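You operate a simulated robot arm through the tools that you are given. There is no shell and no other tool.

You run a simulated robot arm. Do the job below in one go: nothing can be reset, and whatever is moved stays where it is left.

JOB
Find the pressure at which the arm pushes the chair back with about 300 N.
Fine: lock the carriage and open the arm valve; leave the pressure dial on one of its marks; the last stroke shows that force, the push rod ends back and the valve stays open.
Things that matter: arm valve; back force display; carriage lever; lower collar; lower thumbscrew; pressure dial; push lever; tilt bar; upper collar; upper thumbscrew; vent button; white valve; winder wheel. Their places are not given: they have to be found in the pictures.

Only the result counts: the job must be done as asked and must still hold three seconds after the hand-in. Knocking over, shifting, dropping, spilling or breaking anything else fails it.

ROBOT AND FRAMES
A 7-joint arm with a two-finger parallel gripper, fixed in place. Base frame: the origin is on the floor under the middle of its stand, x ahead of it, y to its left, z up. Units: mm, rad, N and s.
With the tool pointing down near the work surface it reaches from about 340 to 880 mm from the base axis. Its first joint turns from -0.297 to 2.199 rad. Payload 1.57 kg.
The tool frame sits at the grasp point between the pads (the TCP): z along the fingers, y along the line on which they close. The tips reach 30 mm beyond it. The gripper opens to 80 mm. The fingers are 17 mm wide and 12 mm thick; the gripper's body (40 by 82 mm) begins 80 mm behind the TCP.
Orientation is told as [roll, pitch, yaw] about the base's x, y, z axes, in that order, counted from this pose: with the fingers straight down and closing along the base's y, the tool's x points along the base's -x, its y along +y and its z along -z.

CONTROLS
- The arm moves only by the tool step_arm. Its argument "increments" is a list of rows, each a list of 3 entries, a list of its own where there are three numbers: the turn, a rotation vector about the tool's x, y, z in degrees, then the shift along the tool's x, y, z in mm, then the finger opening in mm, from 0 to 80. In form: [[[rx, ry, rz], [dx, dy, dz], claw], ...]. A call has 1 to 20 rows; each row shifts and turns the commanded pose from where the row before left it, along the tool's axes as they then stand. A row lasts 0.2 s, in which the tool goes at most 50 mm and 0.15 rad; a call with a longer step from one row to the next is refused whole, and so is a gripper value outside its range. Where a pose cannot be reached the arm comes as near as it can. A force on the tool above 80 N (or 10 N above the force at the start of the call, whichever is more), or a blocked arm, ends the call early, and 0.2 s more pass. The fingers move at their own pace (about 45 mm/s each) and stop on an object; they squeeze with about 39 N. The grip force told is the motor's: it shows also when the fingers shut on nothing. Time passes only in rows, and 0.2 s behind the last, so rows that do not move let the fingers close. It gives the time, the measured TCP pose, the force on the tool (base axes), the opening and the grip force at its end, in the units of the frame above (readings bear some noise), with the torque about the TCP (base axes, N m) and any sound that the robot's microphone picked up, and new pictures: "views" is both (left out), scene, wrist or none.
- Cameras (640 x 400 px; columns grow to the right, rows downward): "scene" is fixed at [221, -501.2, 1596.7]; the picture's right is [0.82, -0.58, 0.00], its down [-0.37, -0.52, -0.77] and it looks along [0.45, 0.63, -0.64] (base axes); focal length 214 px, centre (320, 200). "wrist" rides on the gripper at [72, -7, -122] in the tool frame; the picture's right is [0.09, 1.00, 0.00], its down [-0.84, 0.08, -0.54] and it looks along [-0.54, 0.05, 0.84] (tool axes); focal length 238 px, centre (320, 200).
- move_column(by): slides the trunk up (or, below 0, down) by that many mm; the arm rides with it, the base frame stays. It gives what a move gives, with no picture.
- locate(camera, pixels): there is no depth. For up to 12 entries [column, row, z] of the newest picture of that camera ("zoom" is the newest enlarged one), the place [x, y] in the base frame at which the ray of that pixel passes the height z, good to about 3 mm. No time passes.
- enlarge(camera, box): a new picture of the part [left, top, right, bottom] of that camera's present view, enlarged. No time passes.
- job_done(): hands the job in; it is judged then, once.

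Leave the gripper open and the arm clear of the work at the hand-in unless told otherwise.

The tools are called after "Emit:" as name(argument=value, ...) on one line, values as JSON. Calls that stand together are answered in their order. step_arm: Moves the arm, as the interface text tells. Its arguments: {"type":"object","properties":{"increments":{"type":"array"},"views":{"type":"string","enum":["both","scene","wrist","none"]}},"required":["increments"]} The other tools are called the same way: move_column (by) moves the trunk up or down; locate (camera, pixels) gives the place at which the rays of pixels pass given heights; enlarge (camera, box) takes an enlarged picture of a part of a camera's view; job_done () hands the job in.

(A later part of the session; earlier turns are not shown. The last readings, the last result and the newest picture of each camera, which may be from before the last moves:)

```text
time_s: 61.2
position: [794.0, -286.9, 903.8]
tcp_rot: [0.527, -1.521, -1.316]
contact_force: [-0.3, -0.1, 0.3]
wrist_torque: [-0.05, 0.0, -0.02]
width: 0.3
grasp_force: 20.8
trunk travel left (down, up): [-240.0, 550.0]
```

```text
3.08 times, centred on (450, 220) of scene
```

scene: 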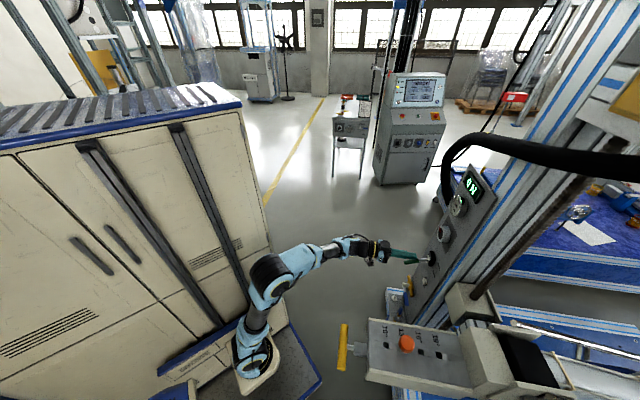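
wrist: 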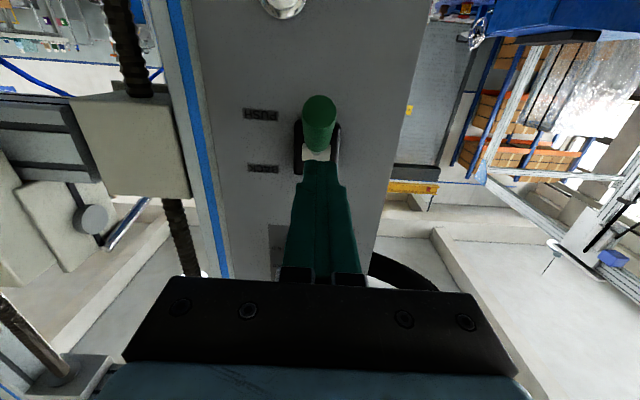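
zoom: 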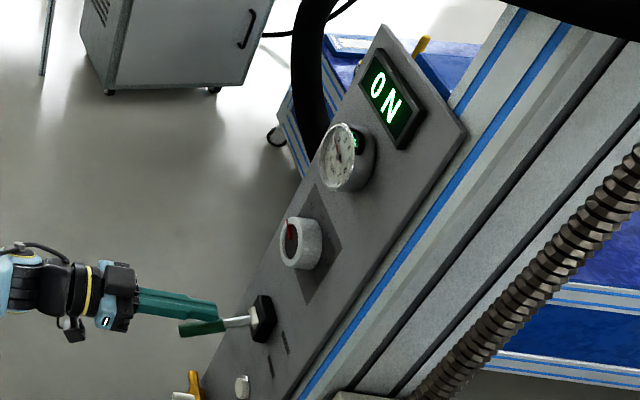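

The lever snapped down to PUSH. I'll lift the fingers a bit, let about 2 s pass for the stroke and read the display.

Emit:
step_arm(increments=[[[0, 0, 0], [-10, 0, 0], 0], [[0, 0, 0], [0, 0, 0], 0], [[0, 0, 0], [0, 0, 0], 0], [[0, 0, 0], [0, 0, 0], 0], [[0, 0, 0], [0, 0, 0], 0], [[0, 0, 0], [0, 0, 0], 0], [[0, 0, 0], [0, 0, 0], 0], [[0, 0, 0], [0, 0, 0], 0], [[0, 0, 0], [0, 0, 0], 0], [[0, 0, 0], [0, 0, 0], 0]], views="both")

Emit:
enlarge(camera="scene", box=[440, 160, 500, 220])

```text
time_s: 63.4
position: [793.0, -287.0, 912.4]
tcp_rot: [0.513, -1.521, -1.307]
contact_force: [-0.6, -0.7, -0.2]
wrist_torque: [-0.01, 0.01, 0.05]
width: 0.0
grasp_force: 21.8
trunk travel left (down, up): [-240.0, 550.0]
```

scene: 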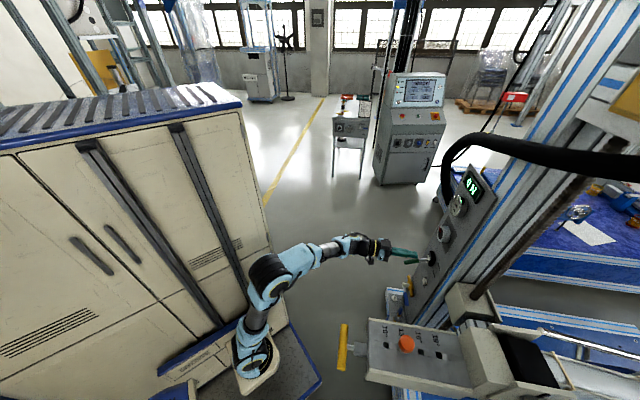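
wrist: 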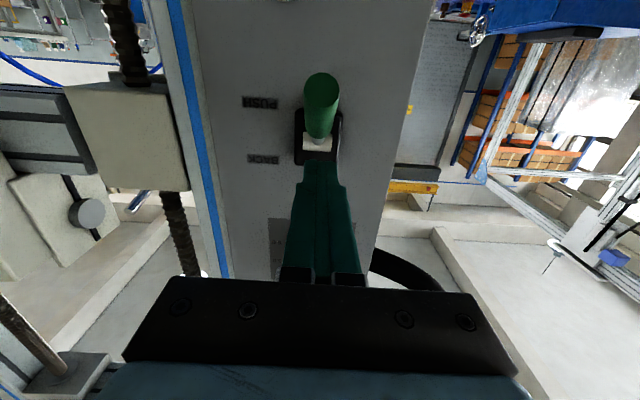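

```text
6.67 times, centred on (470, 190) of scene
```

zoom: 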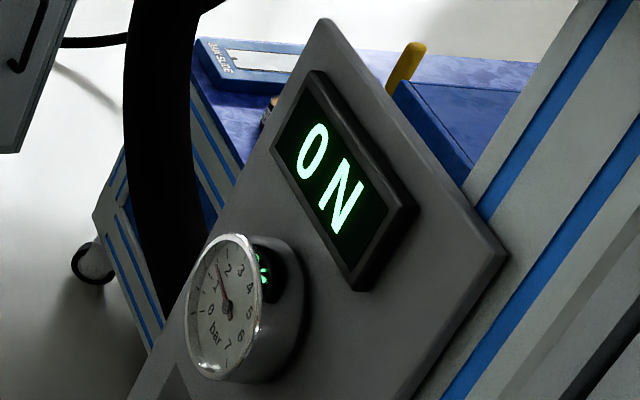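

Still 0 N and the gauge at about 1.5 bar. The rod may be slow, so I'll wait another 4 s.

Emit:
step_arm(increments=[[[0, 0, 0], [0, 0, 0], 0], [[0, 0, 0], [0, 0, 0], 0], [[0, 0, 0], [0, 0, 0], 0], [[0, 0, 0], [0, 0, 0], 0], [[0, 0, 0], [0, 0, 0], 0], [[0, 0, 0], [0, 0, 0], 0], [[0, 0, 0], [0, 0, 0], 0], [[0, 0, 0], [0, 0, 0], 0], [[0, 0, 0], [0, 0, 0], 0], [[0, 0, 0], [0, 0, 0], 0], [[0, 0, 0], [0, 0, 0], 0], [[0, 0, 0], [0, 0, 0], 0], [[0, 0, 0], [0, 0, 0], 0], [[0, 0, 0], [0, 0, 0], 0], [[0, 0, 0], [0, 0, 0], 0], [[0, 0, 0], [0, 0, 0], 0], [[0, 0, 0], [0, 0, 0], 0], [[0, 0, 0], [0, 0, 0], 0], [[0, 0, 0], [0, 0, 0], 0], [[0, 0, 0], [0, 0, 0], 0]], views="both")

Emit:
enlarge(camera="scene", box=[440, 160, 500, 220])

Emit:
enlarge(camera="scene", box=[440, 270, 640, 400])

```text
time_s: 67.6
position: [794.9, -286.9, 913.4]
tcp_rot: [0.512, -1.521, -1.307]
contact_force: [-0.1, -0.7, 0.1]
wrist_torque: [-0.02, -0.01, 0.01]
width: 0.1
grasp_force: 21.5
trunk travel left (down, up): [-240.0, 550.0]
```

scene: 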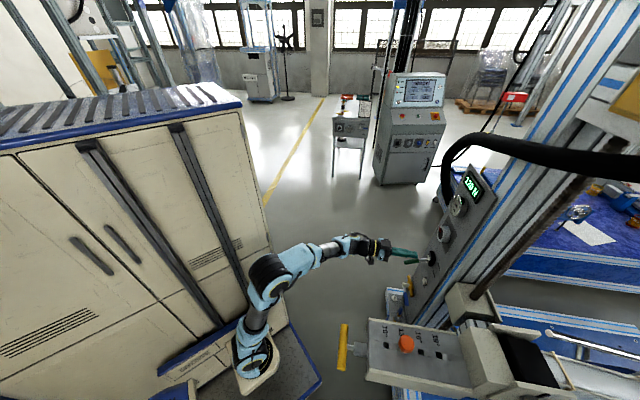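
wrist: 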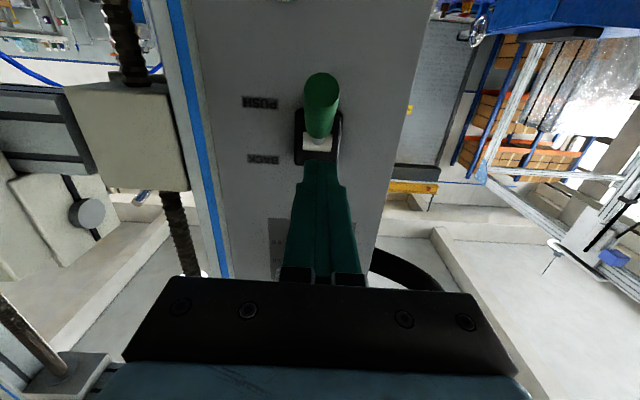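

```text
6.67 times, centred on (470, 190) of scene
```

zoom: 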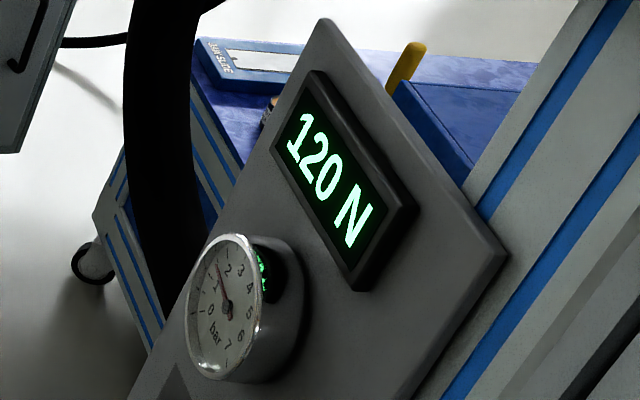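

```text
3.08 times, centred on (540, 335) of scene
```

zoom: 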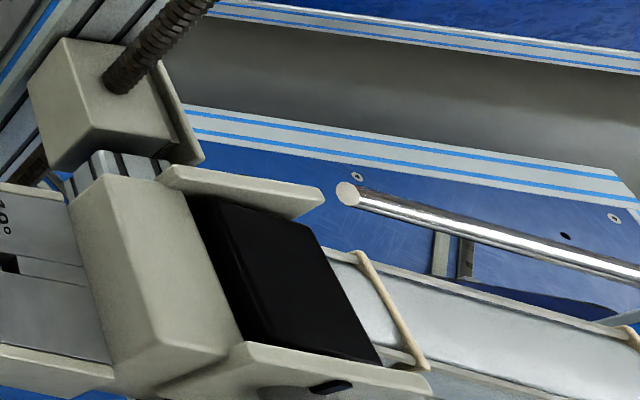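

The display now reads 120 N at about 1.5 bar; the stroke takes around 5 s. Now I'll bring the lever BACK: back out, go below the handle, move in and lift.

Emit:
step_arm(increments=[[[0, 0, 0], [0, 0, -35], 0], [[0, 0, 0], [0, 0, -35], 0], [[0, 0, 0], [28, 0, 0], 0], [[0, 0, 0], [28, 0, 0], 0], [[0, 0, 0], [29, 0, 0], 0], [[0, 0, 0], [0, 0, 35], 0], [[0, 0, 0], [0, 0, 35], 0]], views="both")

Emit:
enlarge(camera="scene", box=[390, 155, 510, 285])

```text
time_s: 69.2
position: [793.1, -283.5, 827.7]
tcp_rot: [0.513, -1.521, -1.305]
contact_force: [0.0, -0.4, 0.8]
wrist_torque: [0.02, 0.01, 0.02]
width: 0.0
grasp_force: 21.3
trunk travel left (down, up): [-240.0, 550.0]
```

scene: 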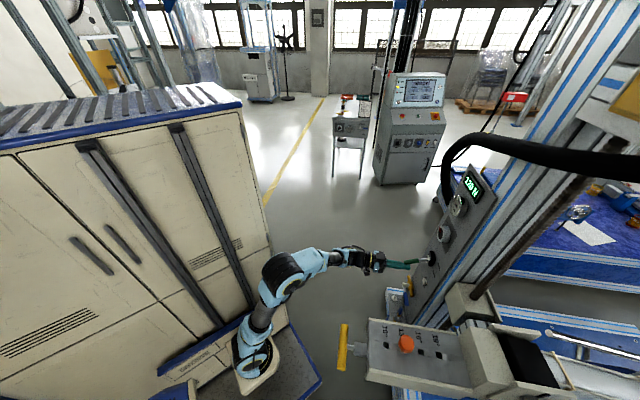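
wrist: 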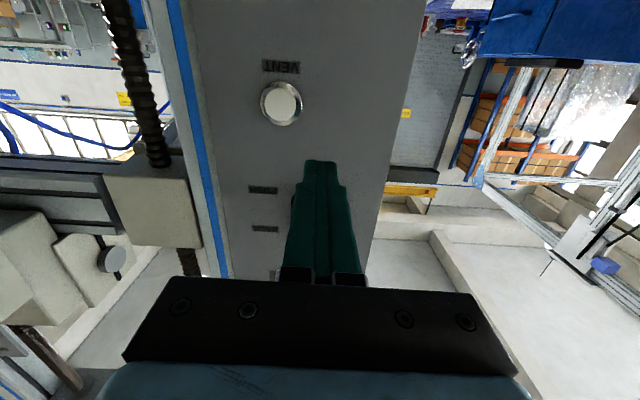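

```text
3.08 times, centred on (450, 220) of scene
```

zoom: 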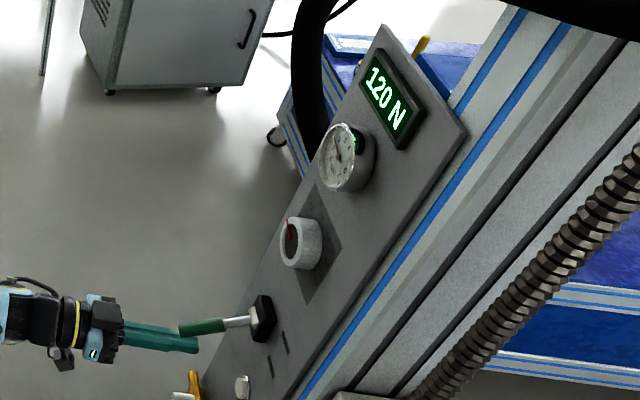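

The fingers are under the handle and the display holds 120 N. I'll lift the lever up to BACK.

Emit:
step_arm(increments=[[[0, 0, 0], [-14, 0, 0], 0], [[0, 0, 0], [-14, 0, 0], 0], [[0, 0, 0], [-14, 0, 0], 0], [[0, 0, 0], [-14, 0, 0], 0], [[0, 0, 0], [-14, 0, 0], 0], [[0, 0, 0], [-10, 0, 0], 0]], views="both")

Emit:
enlarge(camera="scene", box=[390, 155, 510, 285])

```text
time_s: 70.6
position: [794.4, -286.1, 908.2]
tcp_rot: [0.52, -1.523, -1.313]
contact_force: [0.1, -0.1, -0.6]
wrist_torque: [0.0, 0.01, 0.02]
width: 0.1
grasp_force: 21.5
trunk travel left (down, up): [-240.0, 550.0]
```

scene: 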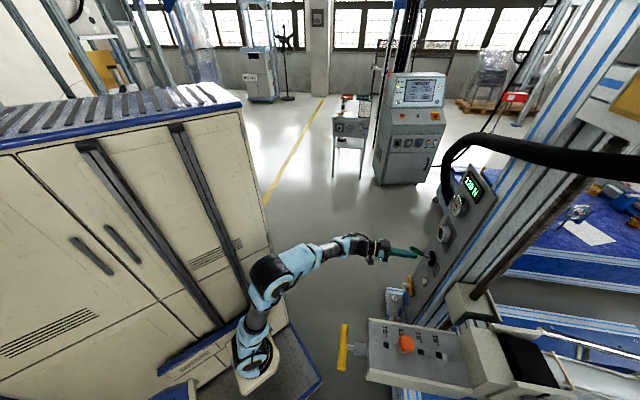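
wrist: 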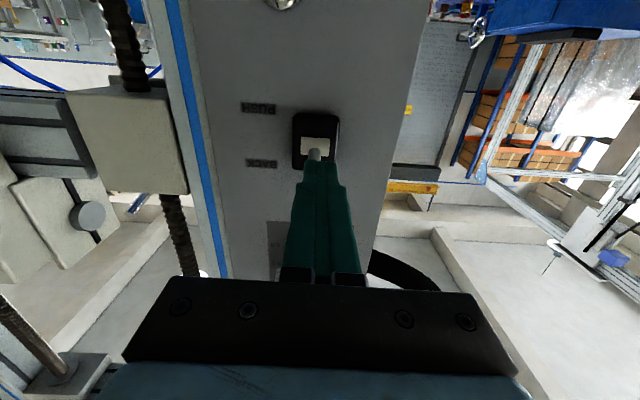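

```text
3.08 times, centred on (450, 220) of scene
```

zoom: 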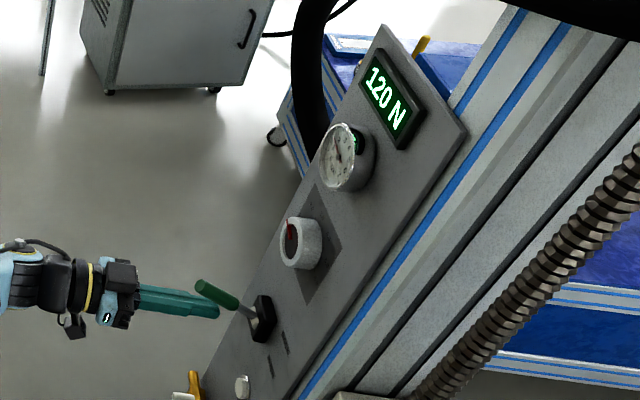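

The lever is back at BACK. Next is the pressure dial: I'll back out, rise to its height (z≈1049), open the fingers and take a close look at its scale.

Emit:
step_arm(increments=[[[0, 0, 0], [0, 0, -40], 0], [[0, 0, 0], [0, 0, -40], 0], [[0, 0, 0], [-35, -3, 0], 20], [[0, 0, 0], [-35, -3, 0], 40], [[0, 0, 0], [-35, -3, 0], 60], [[0, 0, 0], [-32, 0, 0], 75], [[0, 0, 0], [0, 0, 0], 75]], views="both")

Emit:
enlarge(camera="wrist", box=[250, 80, 410, 200])

Emit:
enlarge(camera="scene", box=[440, 160, 500, 220])

```text
time_s: 72.2
position: [732.7, -241.9, 1047.6]
tcp_rot: [0.51, -1.522, -1.304]
contact_force: [0.5, 0.5, 0.1]
wrist_torque: [0.02, -0.01, 0.02]
width: 74.6
grasp_force: 0.1
trunk travel left (down, up): [-240.0, 550.0]
```

scene: 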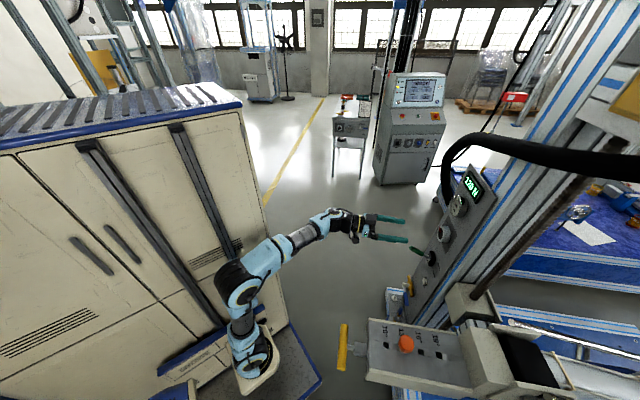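
wrist: 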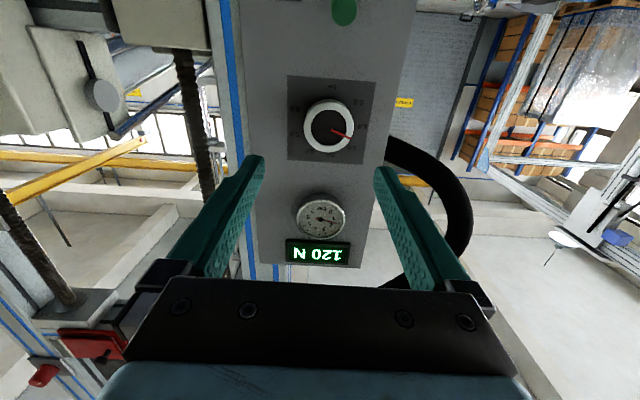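

```text
3.33 times, centred on (330, 140) of wrist
```

zoom: 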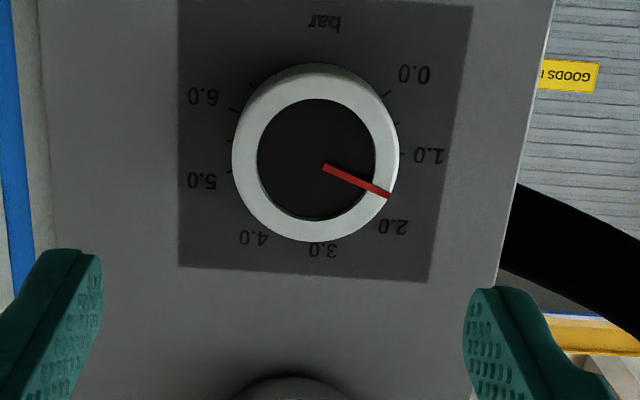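

```text
6.67 times, centred on (470, 190) of scene
```

zoom: 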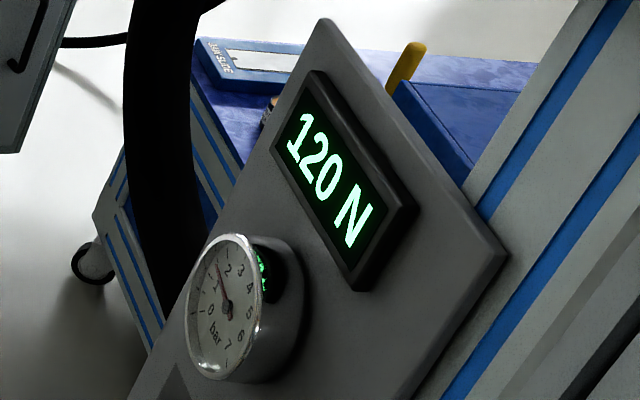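

The display holds 120 N. I'll look closer at the dial's marks and pointer.

Emit:
enlarge(camera="wrist", box=[285, 75, 380, 165])

Emit:
enlarge(camera="wrist", box=[290, 190, 350, 245])

```text
4.44 times, centred on (332, 120) of wrist
```

zoom: 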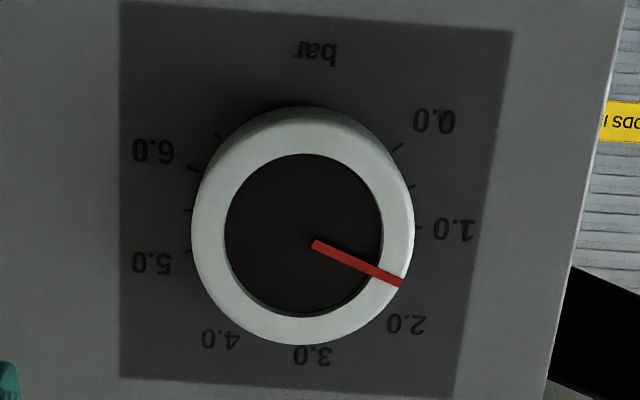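

```text
7.27 times, centred on (320, 218) of wrist
```

zoom: 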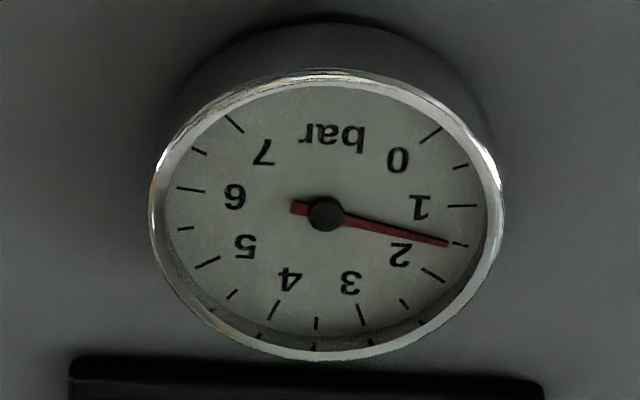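

The gauge reads exactly 1.5 bar and the dial has a mark every 0.5 bar (about 41° per bar). So 1.5 bar gives 120 N. I'll move the open fingers around the knob: shift 9 mm left and go in about 130 mm.

Emit:
step_arm(increments=[[[0, 0, 0], [0, 9, 0], 75], [[0, 0, 0], [0, 0, 35], 75], [[0, 0, 0], [0, 0, 35], 75], [[0, 0, 0], [0, 0, 35], 75]], views="both")

Emit:
enlarge(camera="scene", box=[400, 195, 480, 275])

```text
time_s: 73.2
position: [813.9, -312.8, 1044.4]
tcp_rot: [0.52, -1.521, -1.31]
contact_force: [0.9, 0.2, -0.1]
wrist_torque: [0.02, -0.01, 0.0]
width: 75.1
grasp_force: 0.0
trunk travel left (down, up): [-240.0, 550.0]
```

scene: 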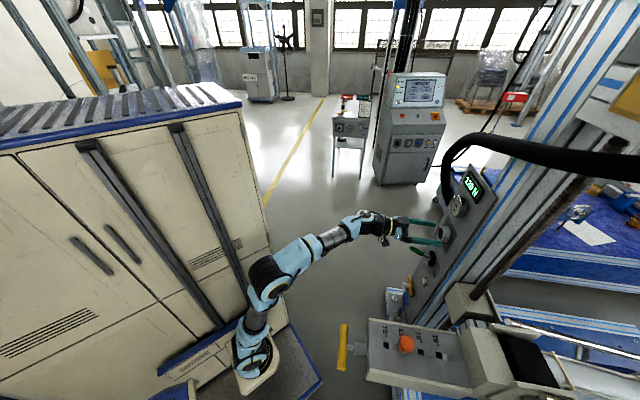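
wrist: 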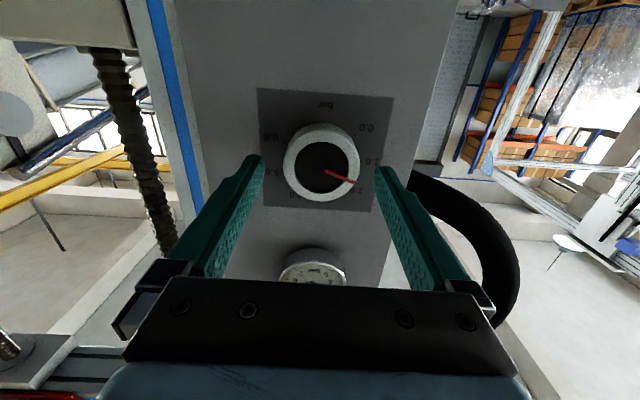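

```text
5.00 times, centred on (440, 235) of scene
```

zoom: 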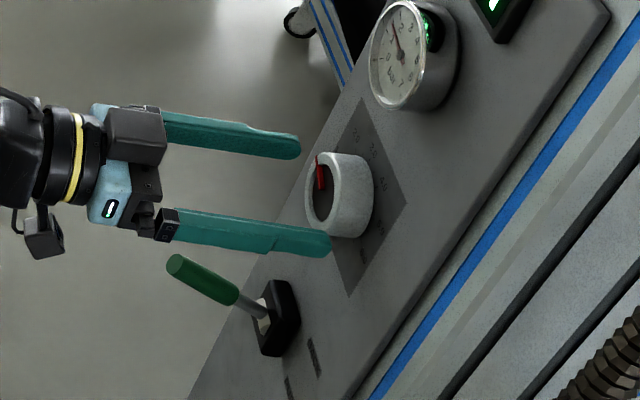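

The knob is centred between the fingers. I'll go in the last 22 mm and close on it.

Emit:
step_arm(increments=[[[0, 0, 0], [1, 0, 12], 75], [[0, 0, 0], [0, 0, 10], 75], [[0, 0, 0], [0, 0, 0], 60], [[0, 0, 0], [0, 0, 0], 40], [[0, 0, 0], [0, 0, 0], 20], [[0, 0, 0], [0, 0, 0], 20]], views="both")

Emit:
enlarge(camera="scene", box=[400, 195, 480, 275])

```text
time_s: 74.6
position: [829.3, -326.2, 1042.5]
tcp_rot: [0.514, -1.522, -1.305]
contact_force: [8.2, 0.6, 4.1]
wrist_torque: [0.0, 0.02, 0.83]
width: 55.7
grasp_force: 37.7
trunk travel left (down, up): [-240.0, 550.0]
```

scene: 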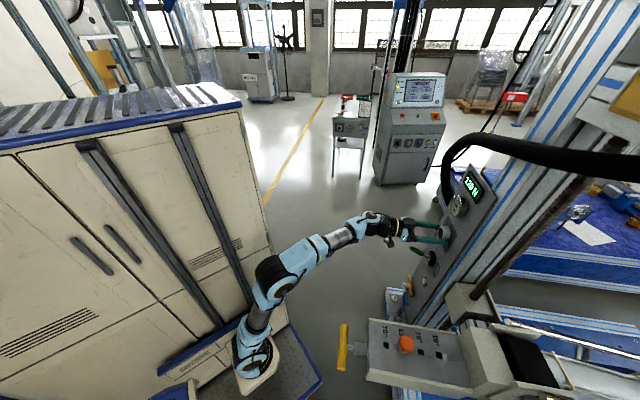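
wrist: 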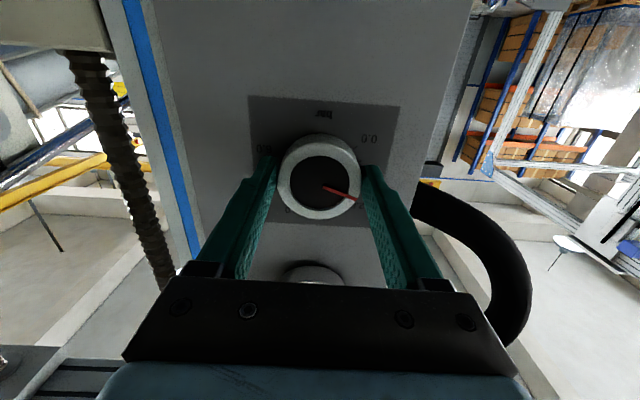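

```text
5.00 times, centred on (440, 235) of scene
```

zoom: 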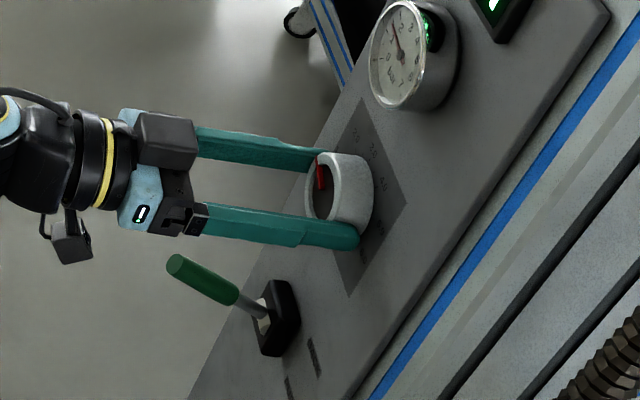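

The knob is held (width 55.7 mm). I'll turn it clockwise (positive about the tool axis), first by 40°, and check that the gauge follows.

Emit:
step_arm(increments=[[[0, 0, 8], [0, 0, 0], 20], [[0, 0, 8], [0, 0, 0], 20], [[0, 0, 8], [0, 0, 0], 20], [[0, 0, 8], [0, 0, 0], 20], [[0, 0, 8], [0, 0, 0], 20], [[0, 0, 0], [0, 0, 0], 20]], views="both")

Emit:
enlarge(camera="scene", box=[410, 185, 490, 265])

```text
time_s: 76.0
position: [830.5, -322.8, 1043.1]
tcp_rot: [1.509, -0.846, -2.308]
contact_force: [45.8, 7.3, 26.4]
wrist_torque: [-0.73, -0.54, 1.07]
width: 55.7
grasp_force: 45.4
trunk travel left (down, up): [-240.0, 550.0]
```

scene: 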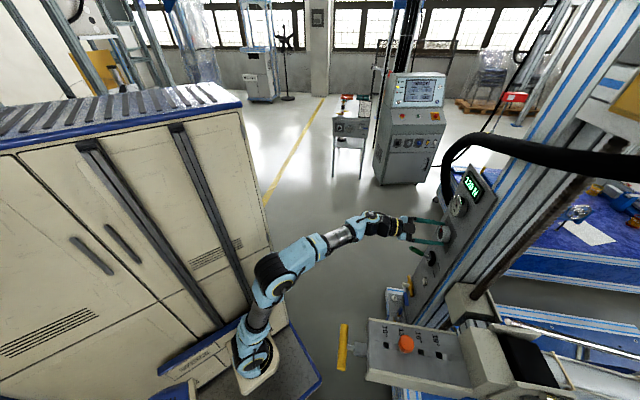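
wrist: 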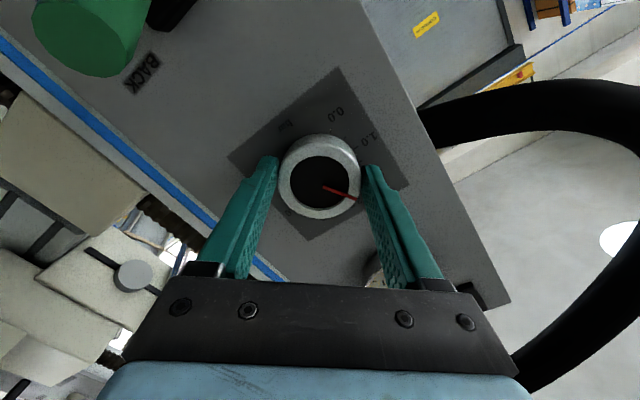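

```text
5.00 times, centred on (450, 225) of scene
```

zoom: 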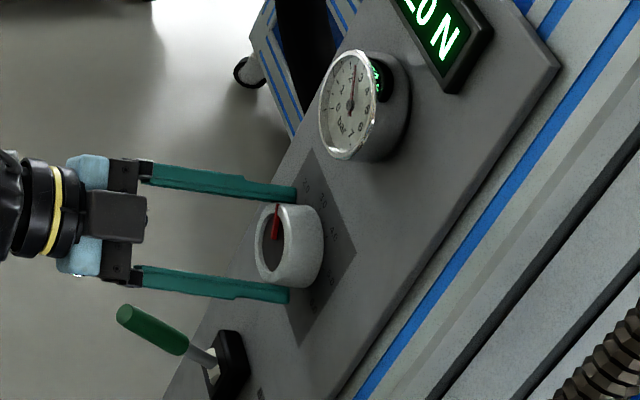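

The dial follows: the gauge is near 2.5 bar. The side force of about 50 N tells me the knob axis is ~6 mm above my tool axis, so I'll shift up a little to relieve it before turning further.

Emit:
step_arm(increments=[[[0, 0, 0], [-4, 4.6, 0], 20]], views="none")

```text
time_s: 76.4
position: [830.0, -322.9, 1043.1]
tcp_rot: [1.496, -0.85, -2.301]
contact_force: [4.0, 23.3, -8.2]
wrist_torque: [-0.28, -0.29, 1.0]
width: 55.7
grasp_force: 45.3
trunk travel left (down, up): [-240.0, 550.0]
```

The closing-direction force is down to 10 N; a small sideways term remains. I'll trim it and continue the turn by 21.5° towards 3.0 bar.

Emit:
step_arm(increments=[[[0, 0, 0], [3.5, 1.2, -1.5], 20], [[0, 0, 7.2], [0, 0, 0], 20], [[0, 0, 7.2], [0, 0, 0], 20], [[0, 0, 7.1], [0, 0, 0], 20], [[0, 0, 0], [0, 0, 0], 20]], views="both")

Emit:
enlarge(camera="scene", box=[410, 185, 490, 265])

Emit:
enlarge(camera="wrist", box=[240, 80, 420, 240])

```text
time_s: 77.6
position: [829.8, -324.4, 1045.1]
tcp_rot: [1.522, -0.471, -2.345]
contact_force: [-5.6, 1.7, -9.6]
wrist_torque: [0.06, -0.02, 0.77]
width: 55.0
grasp_force: 44.3
trunk travel left (down, up): [-240.0, 550.0]
```

scene: 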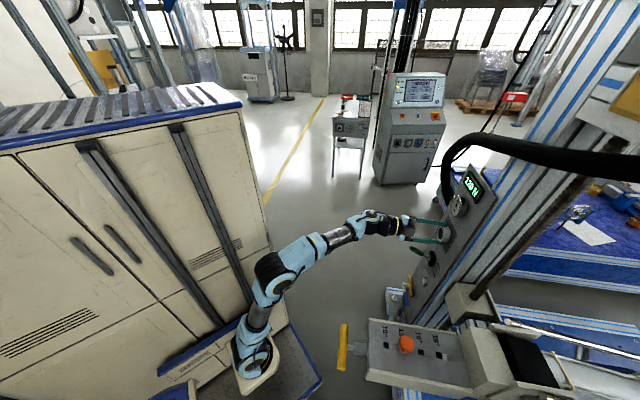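
wrist: 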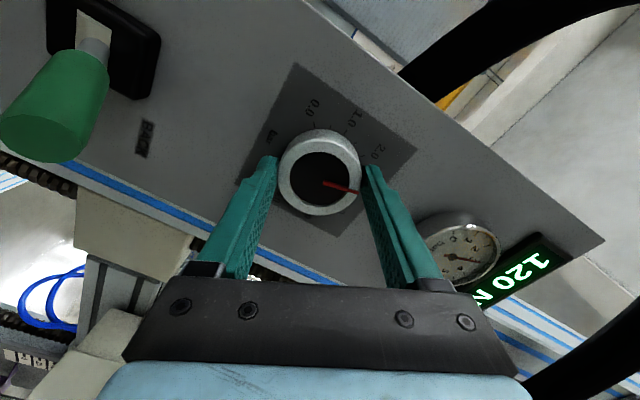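

```text
5.00 times, centred on (450, 225) of scene
```

zoom: 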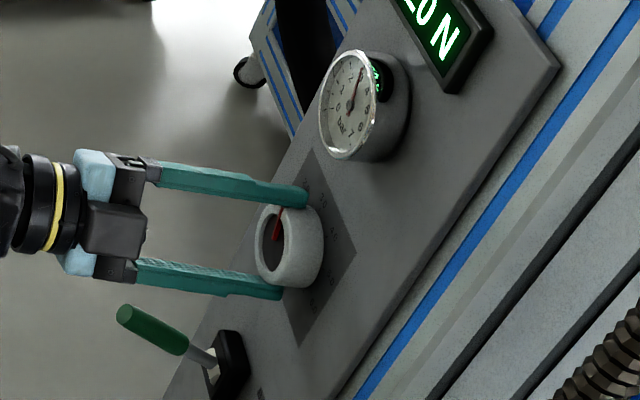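

```text
2.50 times, centred on (330, 160) of wrist
```

zoom: 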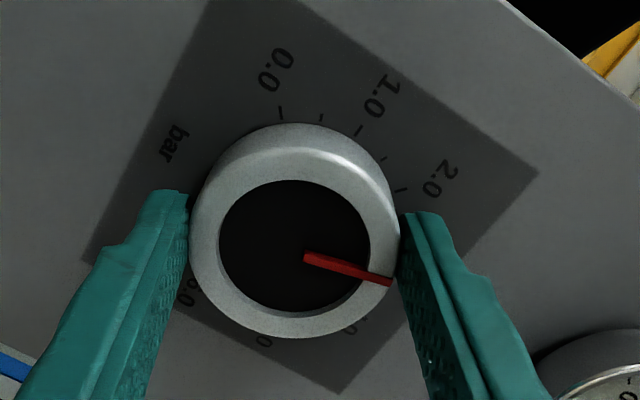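

I'll read the gauge in the wrist picture at (462,250).

Emit:
enlarge(camera="wrist", box=[415, 200, 515, 300])

```text
4.00 times, centred on (465, 250) of wrist
```

zoom: 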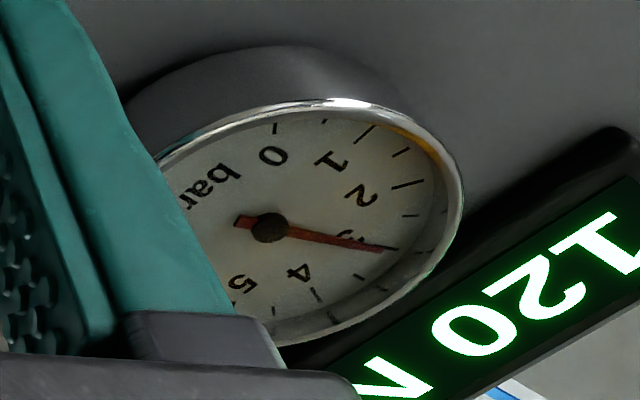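

The gauge needle sits right on 3.0 bar. I'll release the knob, back out, and turn the tool back so I can use the push lever again.

Emit:
step_arm(increments=[[[0, 0, 0], [0, 0, 0], 40], [[0, 0, 0], [0, 0, 0], 60], [[0, 0, 0], [0, 0, 0], 75], [[0, 0, 0], [0, 0, 0], 75], [[0, 0, 0], [0, 0, -35], 75], [[0, 0, 0], [0, 0, -35], 75], [[0, 0, 0], [0, 0, -35], 75], [[0, 0, -8], [0, 0, 0], 60], [[0, 0, -8], [0, 0, 0], 40], [[0, 0, -8], [0, 0, 0], 20], [[0, 0, -8], [0, 0, 0], 0], [[0, 0, -8], [0, 0, 0], 0], [[0, 0, -8], [0, 0, 0], 0], [[0, 0, -8], [0, 0, 0], 0], [[0, 0, -5.5], [0, 0, 0], 0]], views="both")

Emit:
enlarge(camera="wrist", box=[270, 70, 400, 240])

Emit:
enlarge(camera="scene", box=[430, 165, 500, 245])

```text
time_s: 80.8
position: [755.8, -248.2, 1049.6]
tcp_rot: [0.483, -1.524, -1.274]
contact_force: [-0.2, -0.2, 0.1]
wrist_torque: [-0.02, -0.04, -0.01]
width: 0.2
grasp_force: 21.2
trunk travel left (down, up): [-240.0, 550.0]
```

scene: 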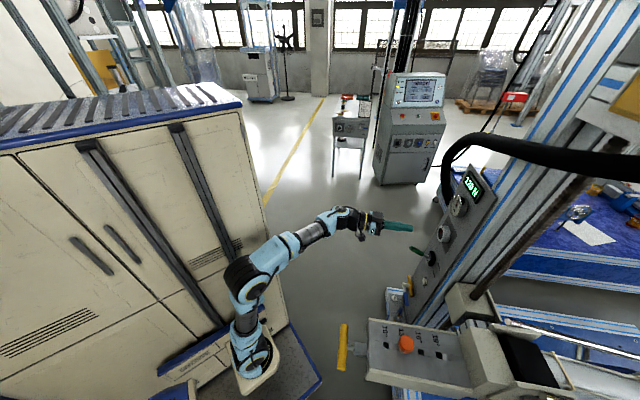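
wrist: 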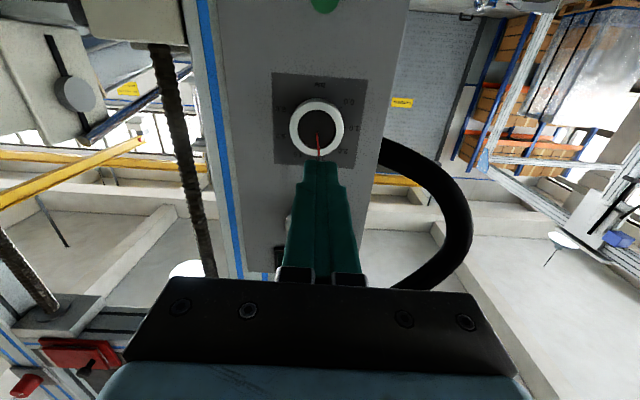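

```text
2.35 times, centred on (335, 155) of wrist
```

zoom: 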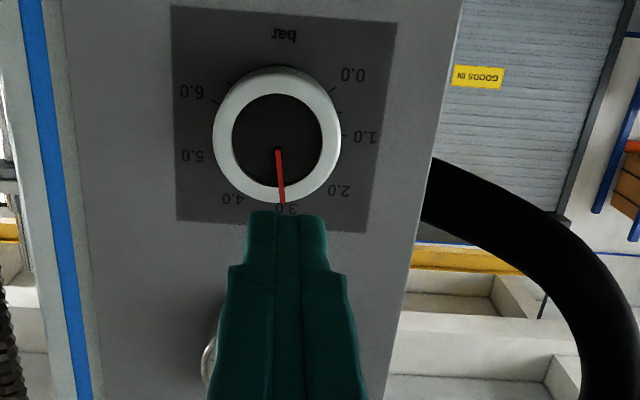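

```text
5.00 times, centred on (465, 205) of scene
```

zoom: 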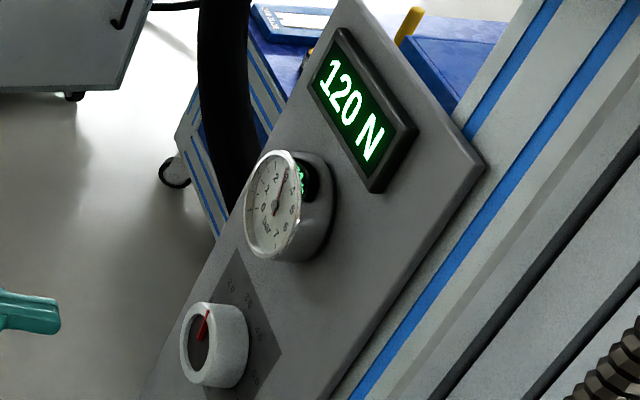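

The dial points at 3.0. Now a stroke at 3.0 bar: go over the green handle and press it down to PUSH.

Emit:
step_arm(increments=[[[0, 0, 0], [22, 0, 0], 0], [[0, 0, 0], [22, 0, 0], 0], [[0, 0, 0], [22, 0, 0], 0], [[0, 0, 0], [0, 0, 29], 0], [[0, 0, 0], [0, 0, 29], 0], [[0, 0, 0], [13, 0, 0], 0], [[0, 0, 0], [13, 0, 0], 0], [[0, 0, 0], [13, 0, 0], 0], [[0, 0, 0], [13, 0, 0], 0], [[0, 0, 0], [13, 0, 0], 0], [[0, 0, 0], [12, 0, 0], 0]], views="both")

Emit:
enlarge(camera="scene", box=[390, 155, 510, 285])

```text
time_s: 83.2
position: [796.1, -282.5, 904.1]
tcp_rot: [0.52, -1.52, -1.311]
contact_force: [-0.6, 0.0, 0.2]
wrist_torque: [0.03, 0.03, 0.0]
width: 0.0
grasp_force: 21.3
trunk travel left (down, up): [-240.0, 550.0]
```

scene: 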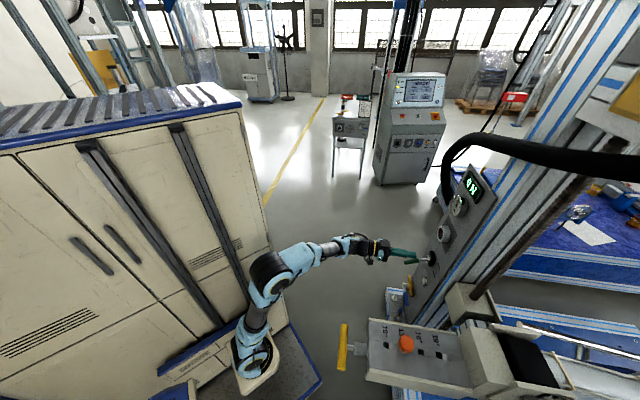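
wrist: 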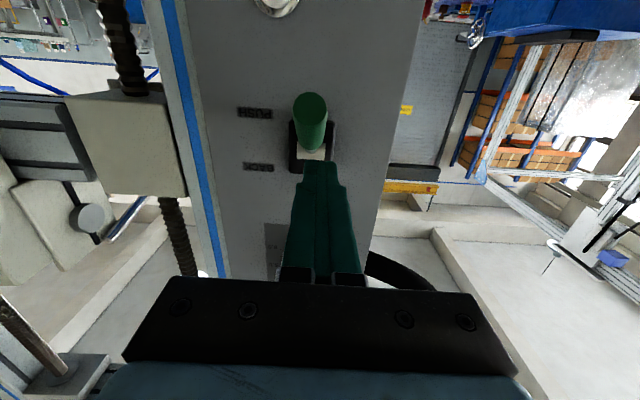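

```text
3.08 times, centred on (450, 220) of scene
```

zoom: 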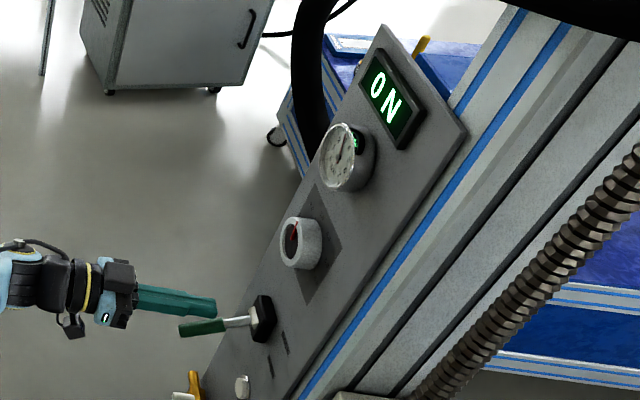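

PUSH is on and the display reset to 0 N for the new stroke. While it runs I'll go round to below the handle and wait.

Emit:
step_arm(increments=[[[0, 0, 0], [-5, 0, 0], 0], [[0, 0, 0], [0, 0, -35], 0], [[0, 0, 0], [0, 0, -35], 0], [[0, 0, 0], [28, 0, 0], 0], [[0, 0, 0], [28, 0, 0], 0], [[0, 0, 0], [24, 0, 0], 0], [[0, 0, 0], [0, 0, 35], 0], [[0, 0, 0], [0, 0, 35], 0], [[0, 0, 0], [0, 0, 0], 0], [[0, 0, 0], [0, 0, 0], 0], [[0, 0, 0], [0, 0, 0], 0], [[0, 0, 0], [0, 0, 0], 0], [[0, 0, 0], [0, 0, 0], 0], [[0, 0, 0], [0, 0, 0], 0], [[0, 0, 0], [0, 0, 0], 0], [[0, 0, 0], [0, 0, 0], 0], [[0, 0, 0], [0, 0, 0], 0], [[0, 0, 0], [0, 0, 0], 0], [[0, 0, 0], [0, 0, 0], 0], [[0, 0, 0], [0, 0, 0], 0]], views="none")

Emit:
step_arm(increments=[[[0, 0, 0], [0, 0, 0], 0], [[0, 0, 0], [0, 0, 0], 0], [[0, 0, 0], [0, 0, 0], 0], [[0, 0, 0], [0, 0, 0], 0], [[0, 0, 0], [0, 0, 0], 0], [[0, 0, 0], [0, 0, 0], 0], [[0, 0, 0], [0, 0, 0], 0], [[0, 0, 0], [0, 0, 0], 0], [[0, 0, 0], [0, 0, 0], 0], [[0, 0, 0], [0, 0, 0], 0]], views="both")

Emit:
enlarge(camera="scene", box=[390, 155, 510, 285])

```text
time_s: 87.4
position: [792.9, -277.3, 829.0]
tcp_rot: [0.513, -1.523, -1.305]
contact_force: [0.4, -0.3, -0.1]
wrist_torque: [0.02, -0.02, 0.0]
width: 0.1
grasp_force: 21.7
trunk travel left (down, up): [-240.0, 550.0]
```

```text
time_s: 89.6
position: [793.7, -278.3, 828.0]
tcp_rot: [0.513, -1.522, -1.305]
contact_force: [-0.1, -0.4, -0.5]
wrist_torque: [-0.02, 0.0, -0.02]
width: 0.1
grasp_force: 21.0
trunk travel left (down, up): [-240.0, 550.0]
```

scene: 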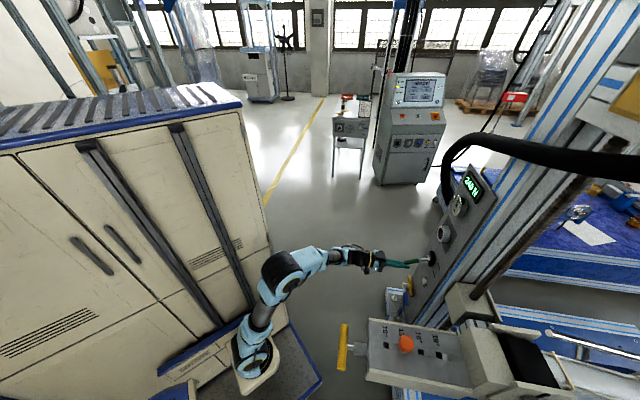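
wrist: 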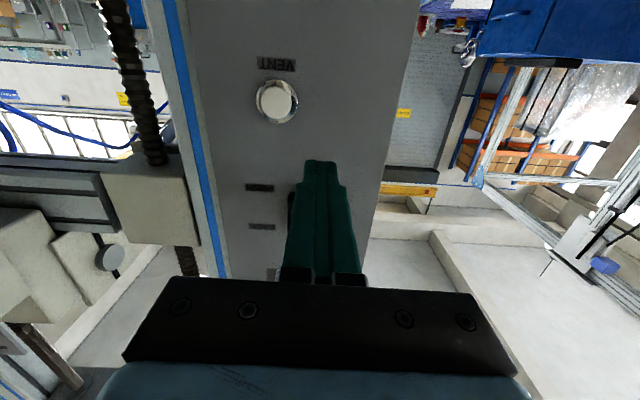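

```text
3.08 times, centred on (450, 220) of scene
```

zoom: 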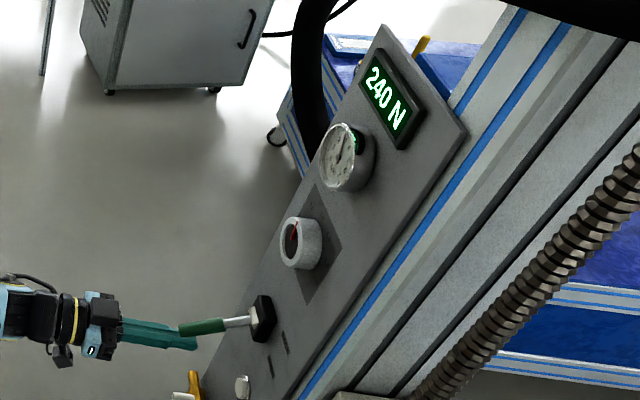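

240 N at 3.0 bar, i.e. about 80 N per bar, so 300 N should lie between the 3.5 and 4.0 marks; I'll test 3.5 next. First I'll lift the lever to BACK.

Emit:
step_arm(increments=[[[0, 0, 0], [-14, 0, 0], 0], [[0, 0, 0], [-14, 0, 0], 0], [[0, 0, 0], [-14, 0, 0], 0], [[0, 0, 0], [-14, 0, 0], 0], [[0, 0, 0], [-14, 0, 0], 0], [[0, 0, 0], [-10, 0, 0], 0], [[0, 0, 0], [0, 0, -40], 0], [[0, 0, 0], [0, 0, -40], 0], [[0, 0, 0], [-35, -2, 0], 20], [[0, 0, 0], [-35, -2, 0], 40], [[0, 0, 0], [-35, -2, 0], 60], [[0, 0, 0], [-36, 0, 0], 75], [[0, 0, 0], [0, 0, 0], 75]], views="both")

Emit:
enlarge(camera="wrist", box=[270, 70, 400, 170])

Emit:
enlarge(camera="scene", box=[390, 155, 510, 285])

Emit:
enlarge(camera="wrist", box=[285, 190, 355, 270])

```text
time_s: 92.4
position: [736.3, -239.2, 1054.7]
tcp_rot: [0.508, -1.521, -1.302]
contact_force: [0.3, -0.2, 0.0]
wrist_torque: [0.0, 0.02, 0.01]
width: 75.0
grasp_force: 0.2
trunk travel left (down, up): [-240.0, 550.0]
```

scene: 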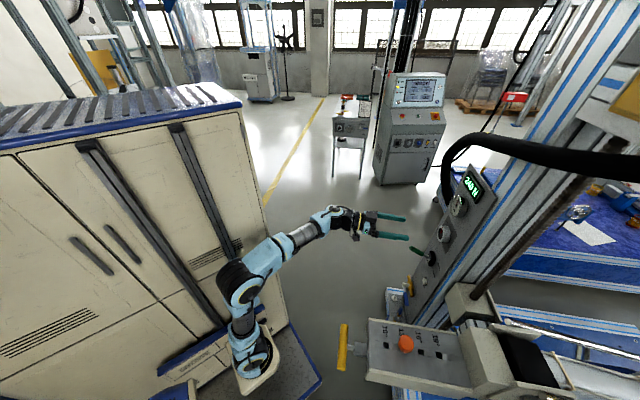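
wrist: 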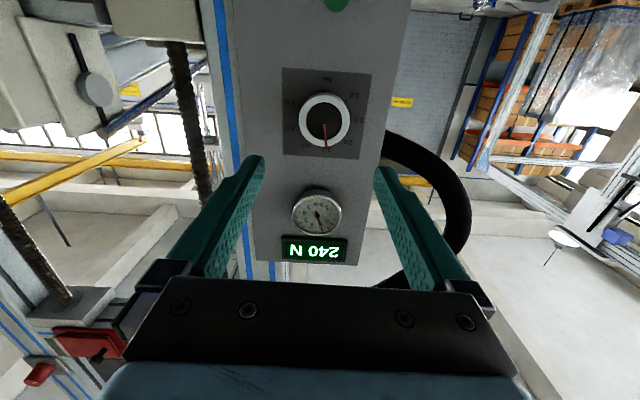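

```text
4.00 times, centred on (335, 120) of wrist
```

zoom: 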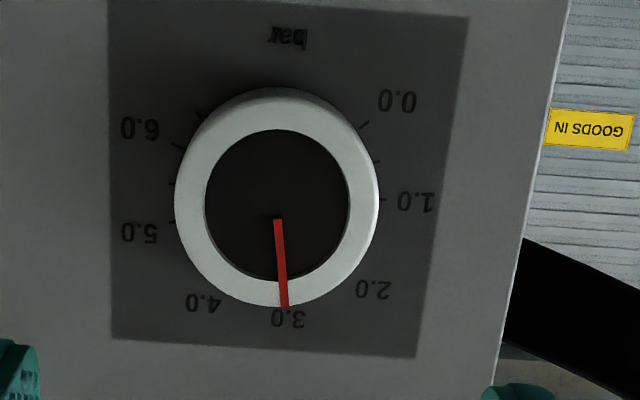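

```text
3.08 times, centred on (450, 220) of scene
```

zoom: 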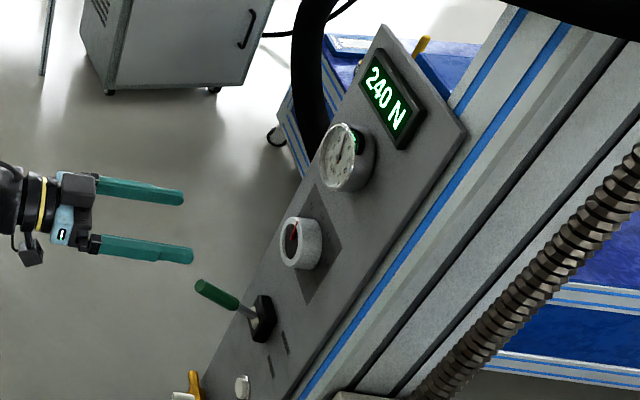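

```text
5.00 times, centred on (320, 230) of wrist
```

zoom: 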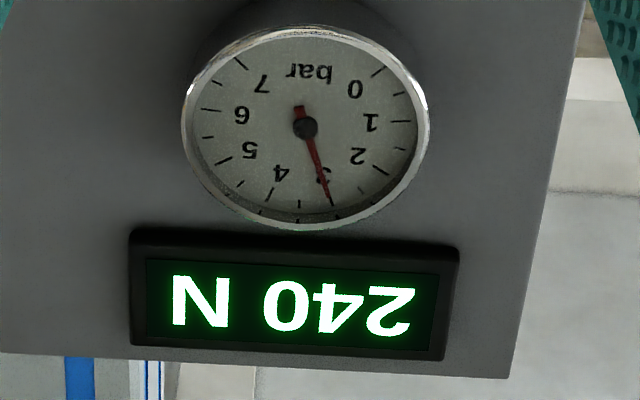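

Gauge 3.0, display 240 N, lever on BACK. Now I'll grip the dial again to go to 3.5 bar, better centred this time.

Emit:
step_arm(increments=[[[0, 0, 0], [4.5, 6.8, 0], 75], [[0, 0, 0], [0, 0, 35], 75], [[0, 0, 0], [0, 0, 35], 75], [[0, 0, 0], [0, 0, 35], 75], [[0, 0, 0], [0, 0, 24], 75], [[0, 0, 0], [0, 0, 0], 60], [[0, 0, 0], [0, 0, 0], 40], [[0, 0, 0], [0, 0, 0], 30], [[0, 0, 0], [0, 0, 0], 30]], views="wrist")

```text
time_s: 94.4
position: [831.0, -327.5, 1044.5]
tcp_rot: [0.524, -1.52, -1.321]
contact_force: [-11.1, -12.4, -1.3]
wrist_torque: [-0.16, -0.25, -0.2]
width: 55.1
grasp_force: 37.3
trunk travel left (down, up): [-240.0, 550.0]
```

wrist: 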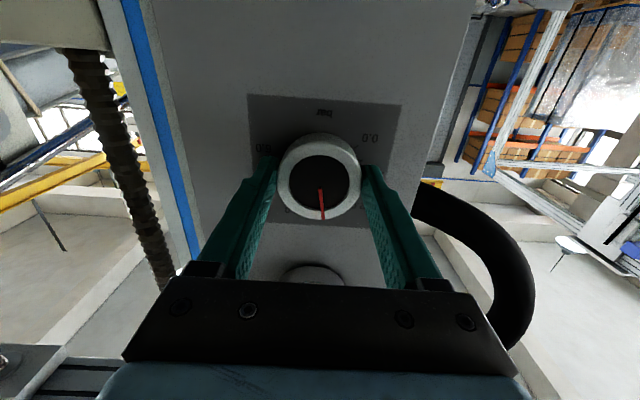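

Gripped; a 17 N side force, so I'll trim 2 mm and turn clockwise by 20.8° to reach 3.5 bar.

Emit:
step_arm(increments=[[[0, 0, 0], [0, -2, 0], 30], [[0, 0, 7], [0, 0, 0], 30], [[0, 0, 7], [0, 0, 0], 30], [[0, 0, 6.8], [0, 0, 0], 30], [[0, 0, 0], [0, 0, 0], 30]], views="both")

Emit:
enlarge(camera="scene", box=[430, 165, 490, 225])

Emit:
enlarge(camera="wrist", box=[240, 80, 420, 240])

```text
time_s: 95.6
position: [830.5, -326.0, 1042.8]
tcp_rot: [1.458, -1.179, -2.257]
contact_force: [4.7, -22.0, 2.9]
wrist_torque: [0.15, 0.14, 0.98]
width: 55.1
grasp_force: 44.8
trunk travel left (down, up): [-240.0, 550.0]
```

scene: 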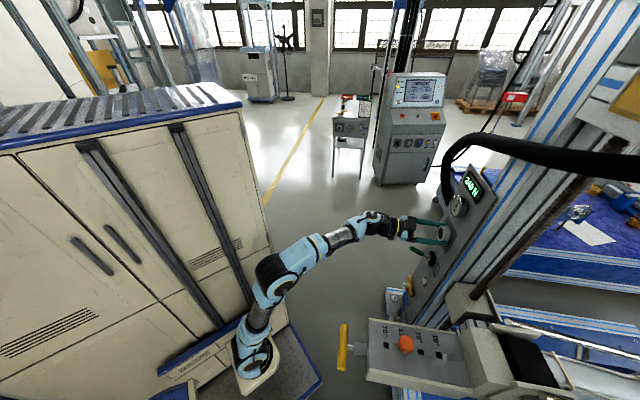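
wrist: 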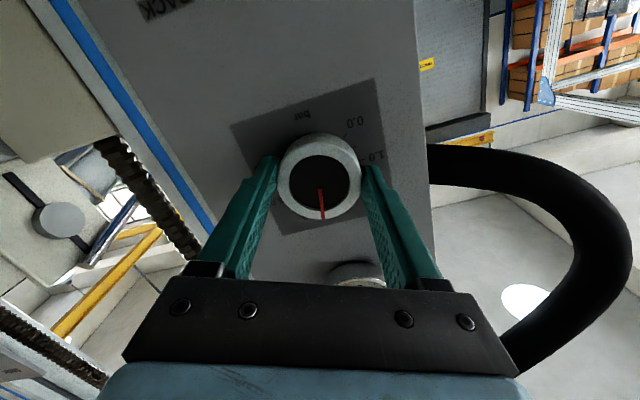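

```text
6.67 times, centred on (460, 195) of scene
```

zoom: 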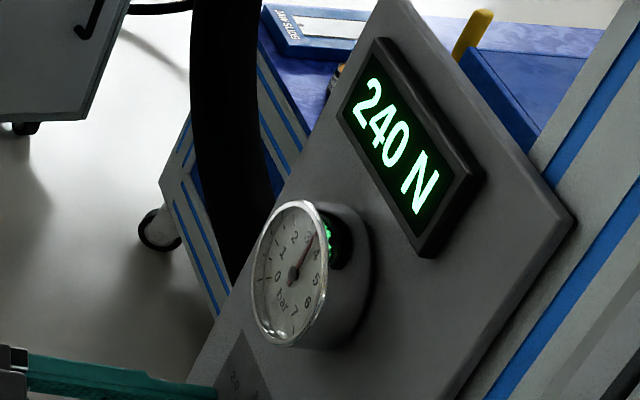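

```text
2.50 times, centred on (330, 160) of wrist
```

zoom: 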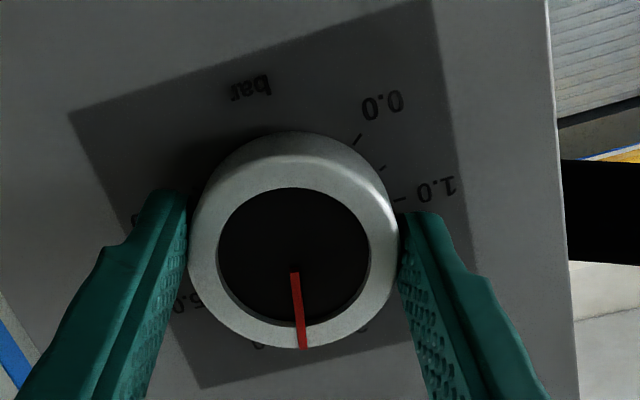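

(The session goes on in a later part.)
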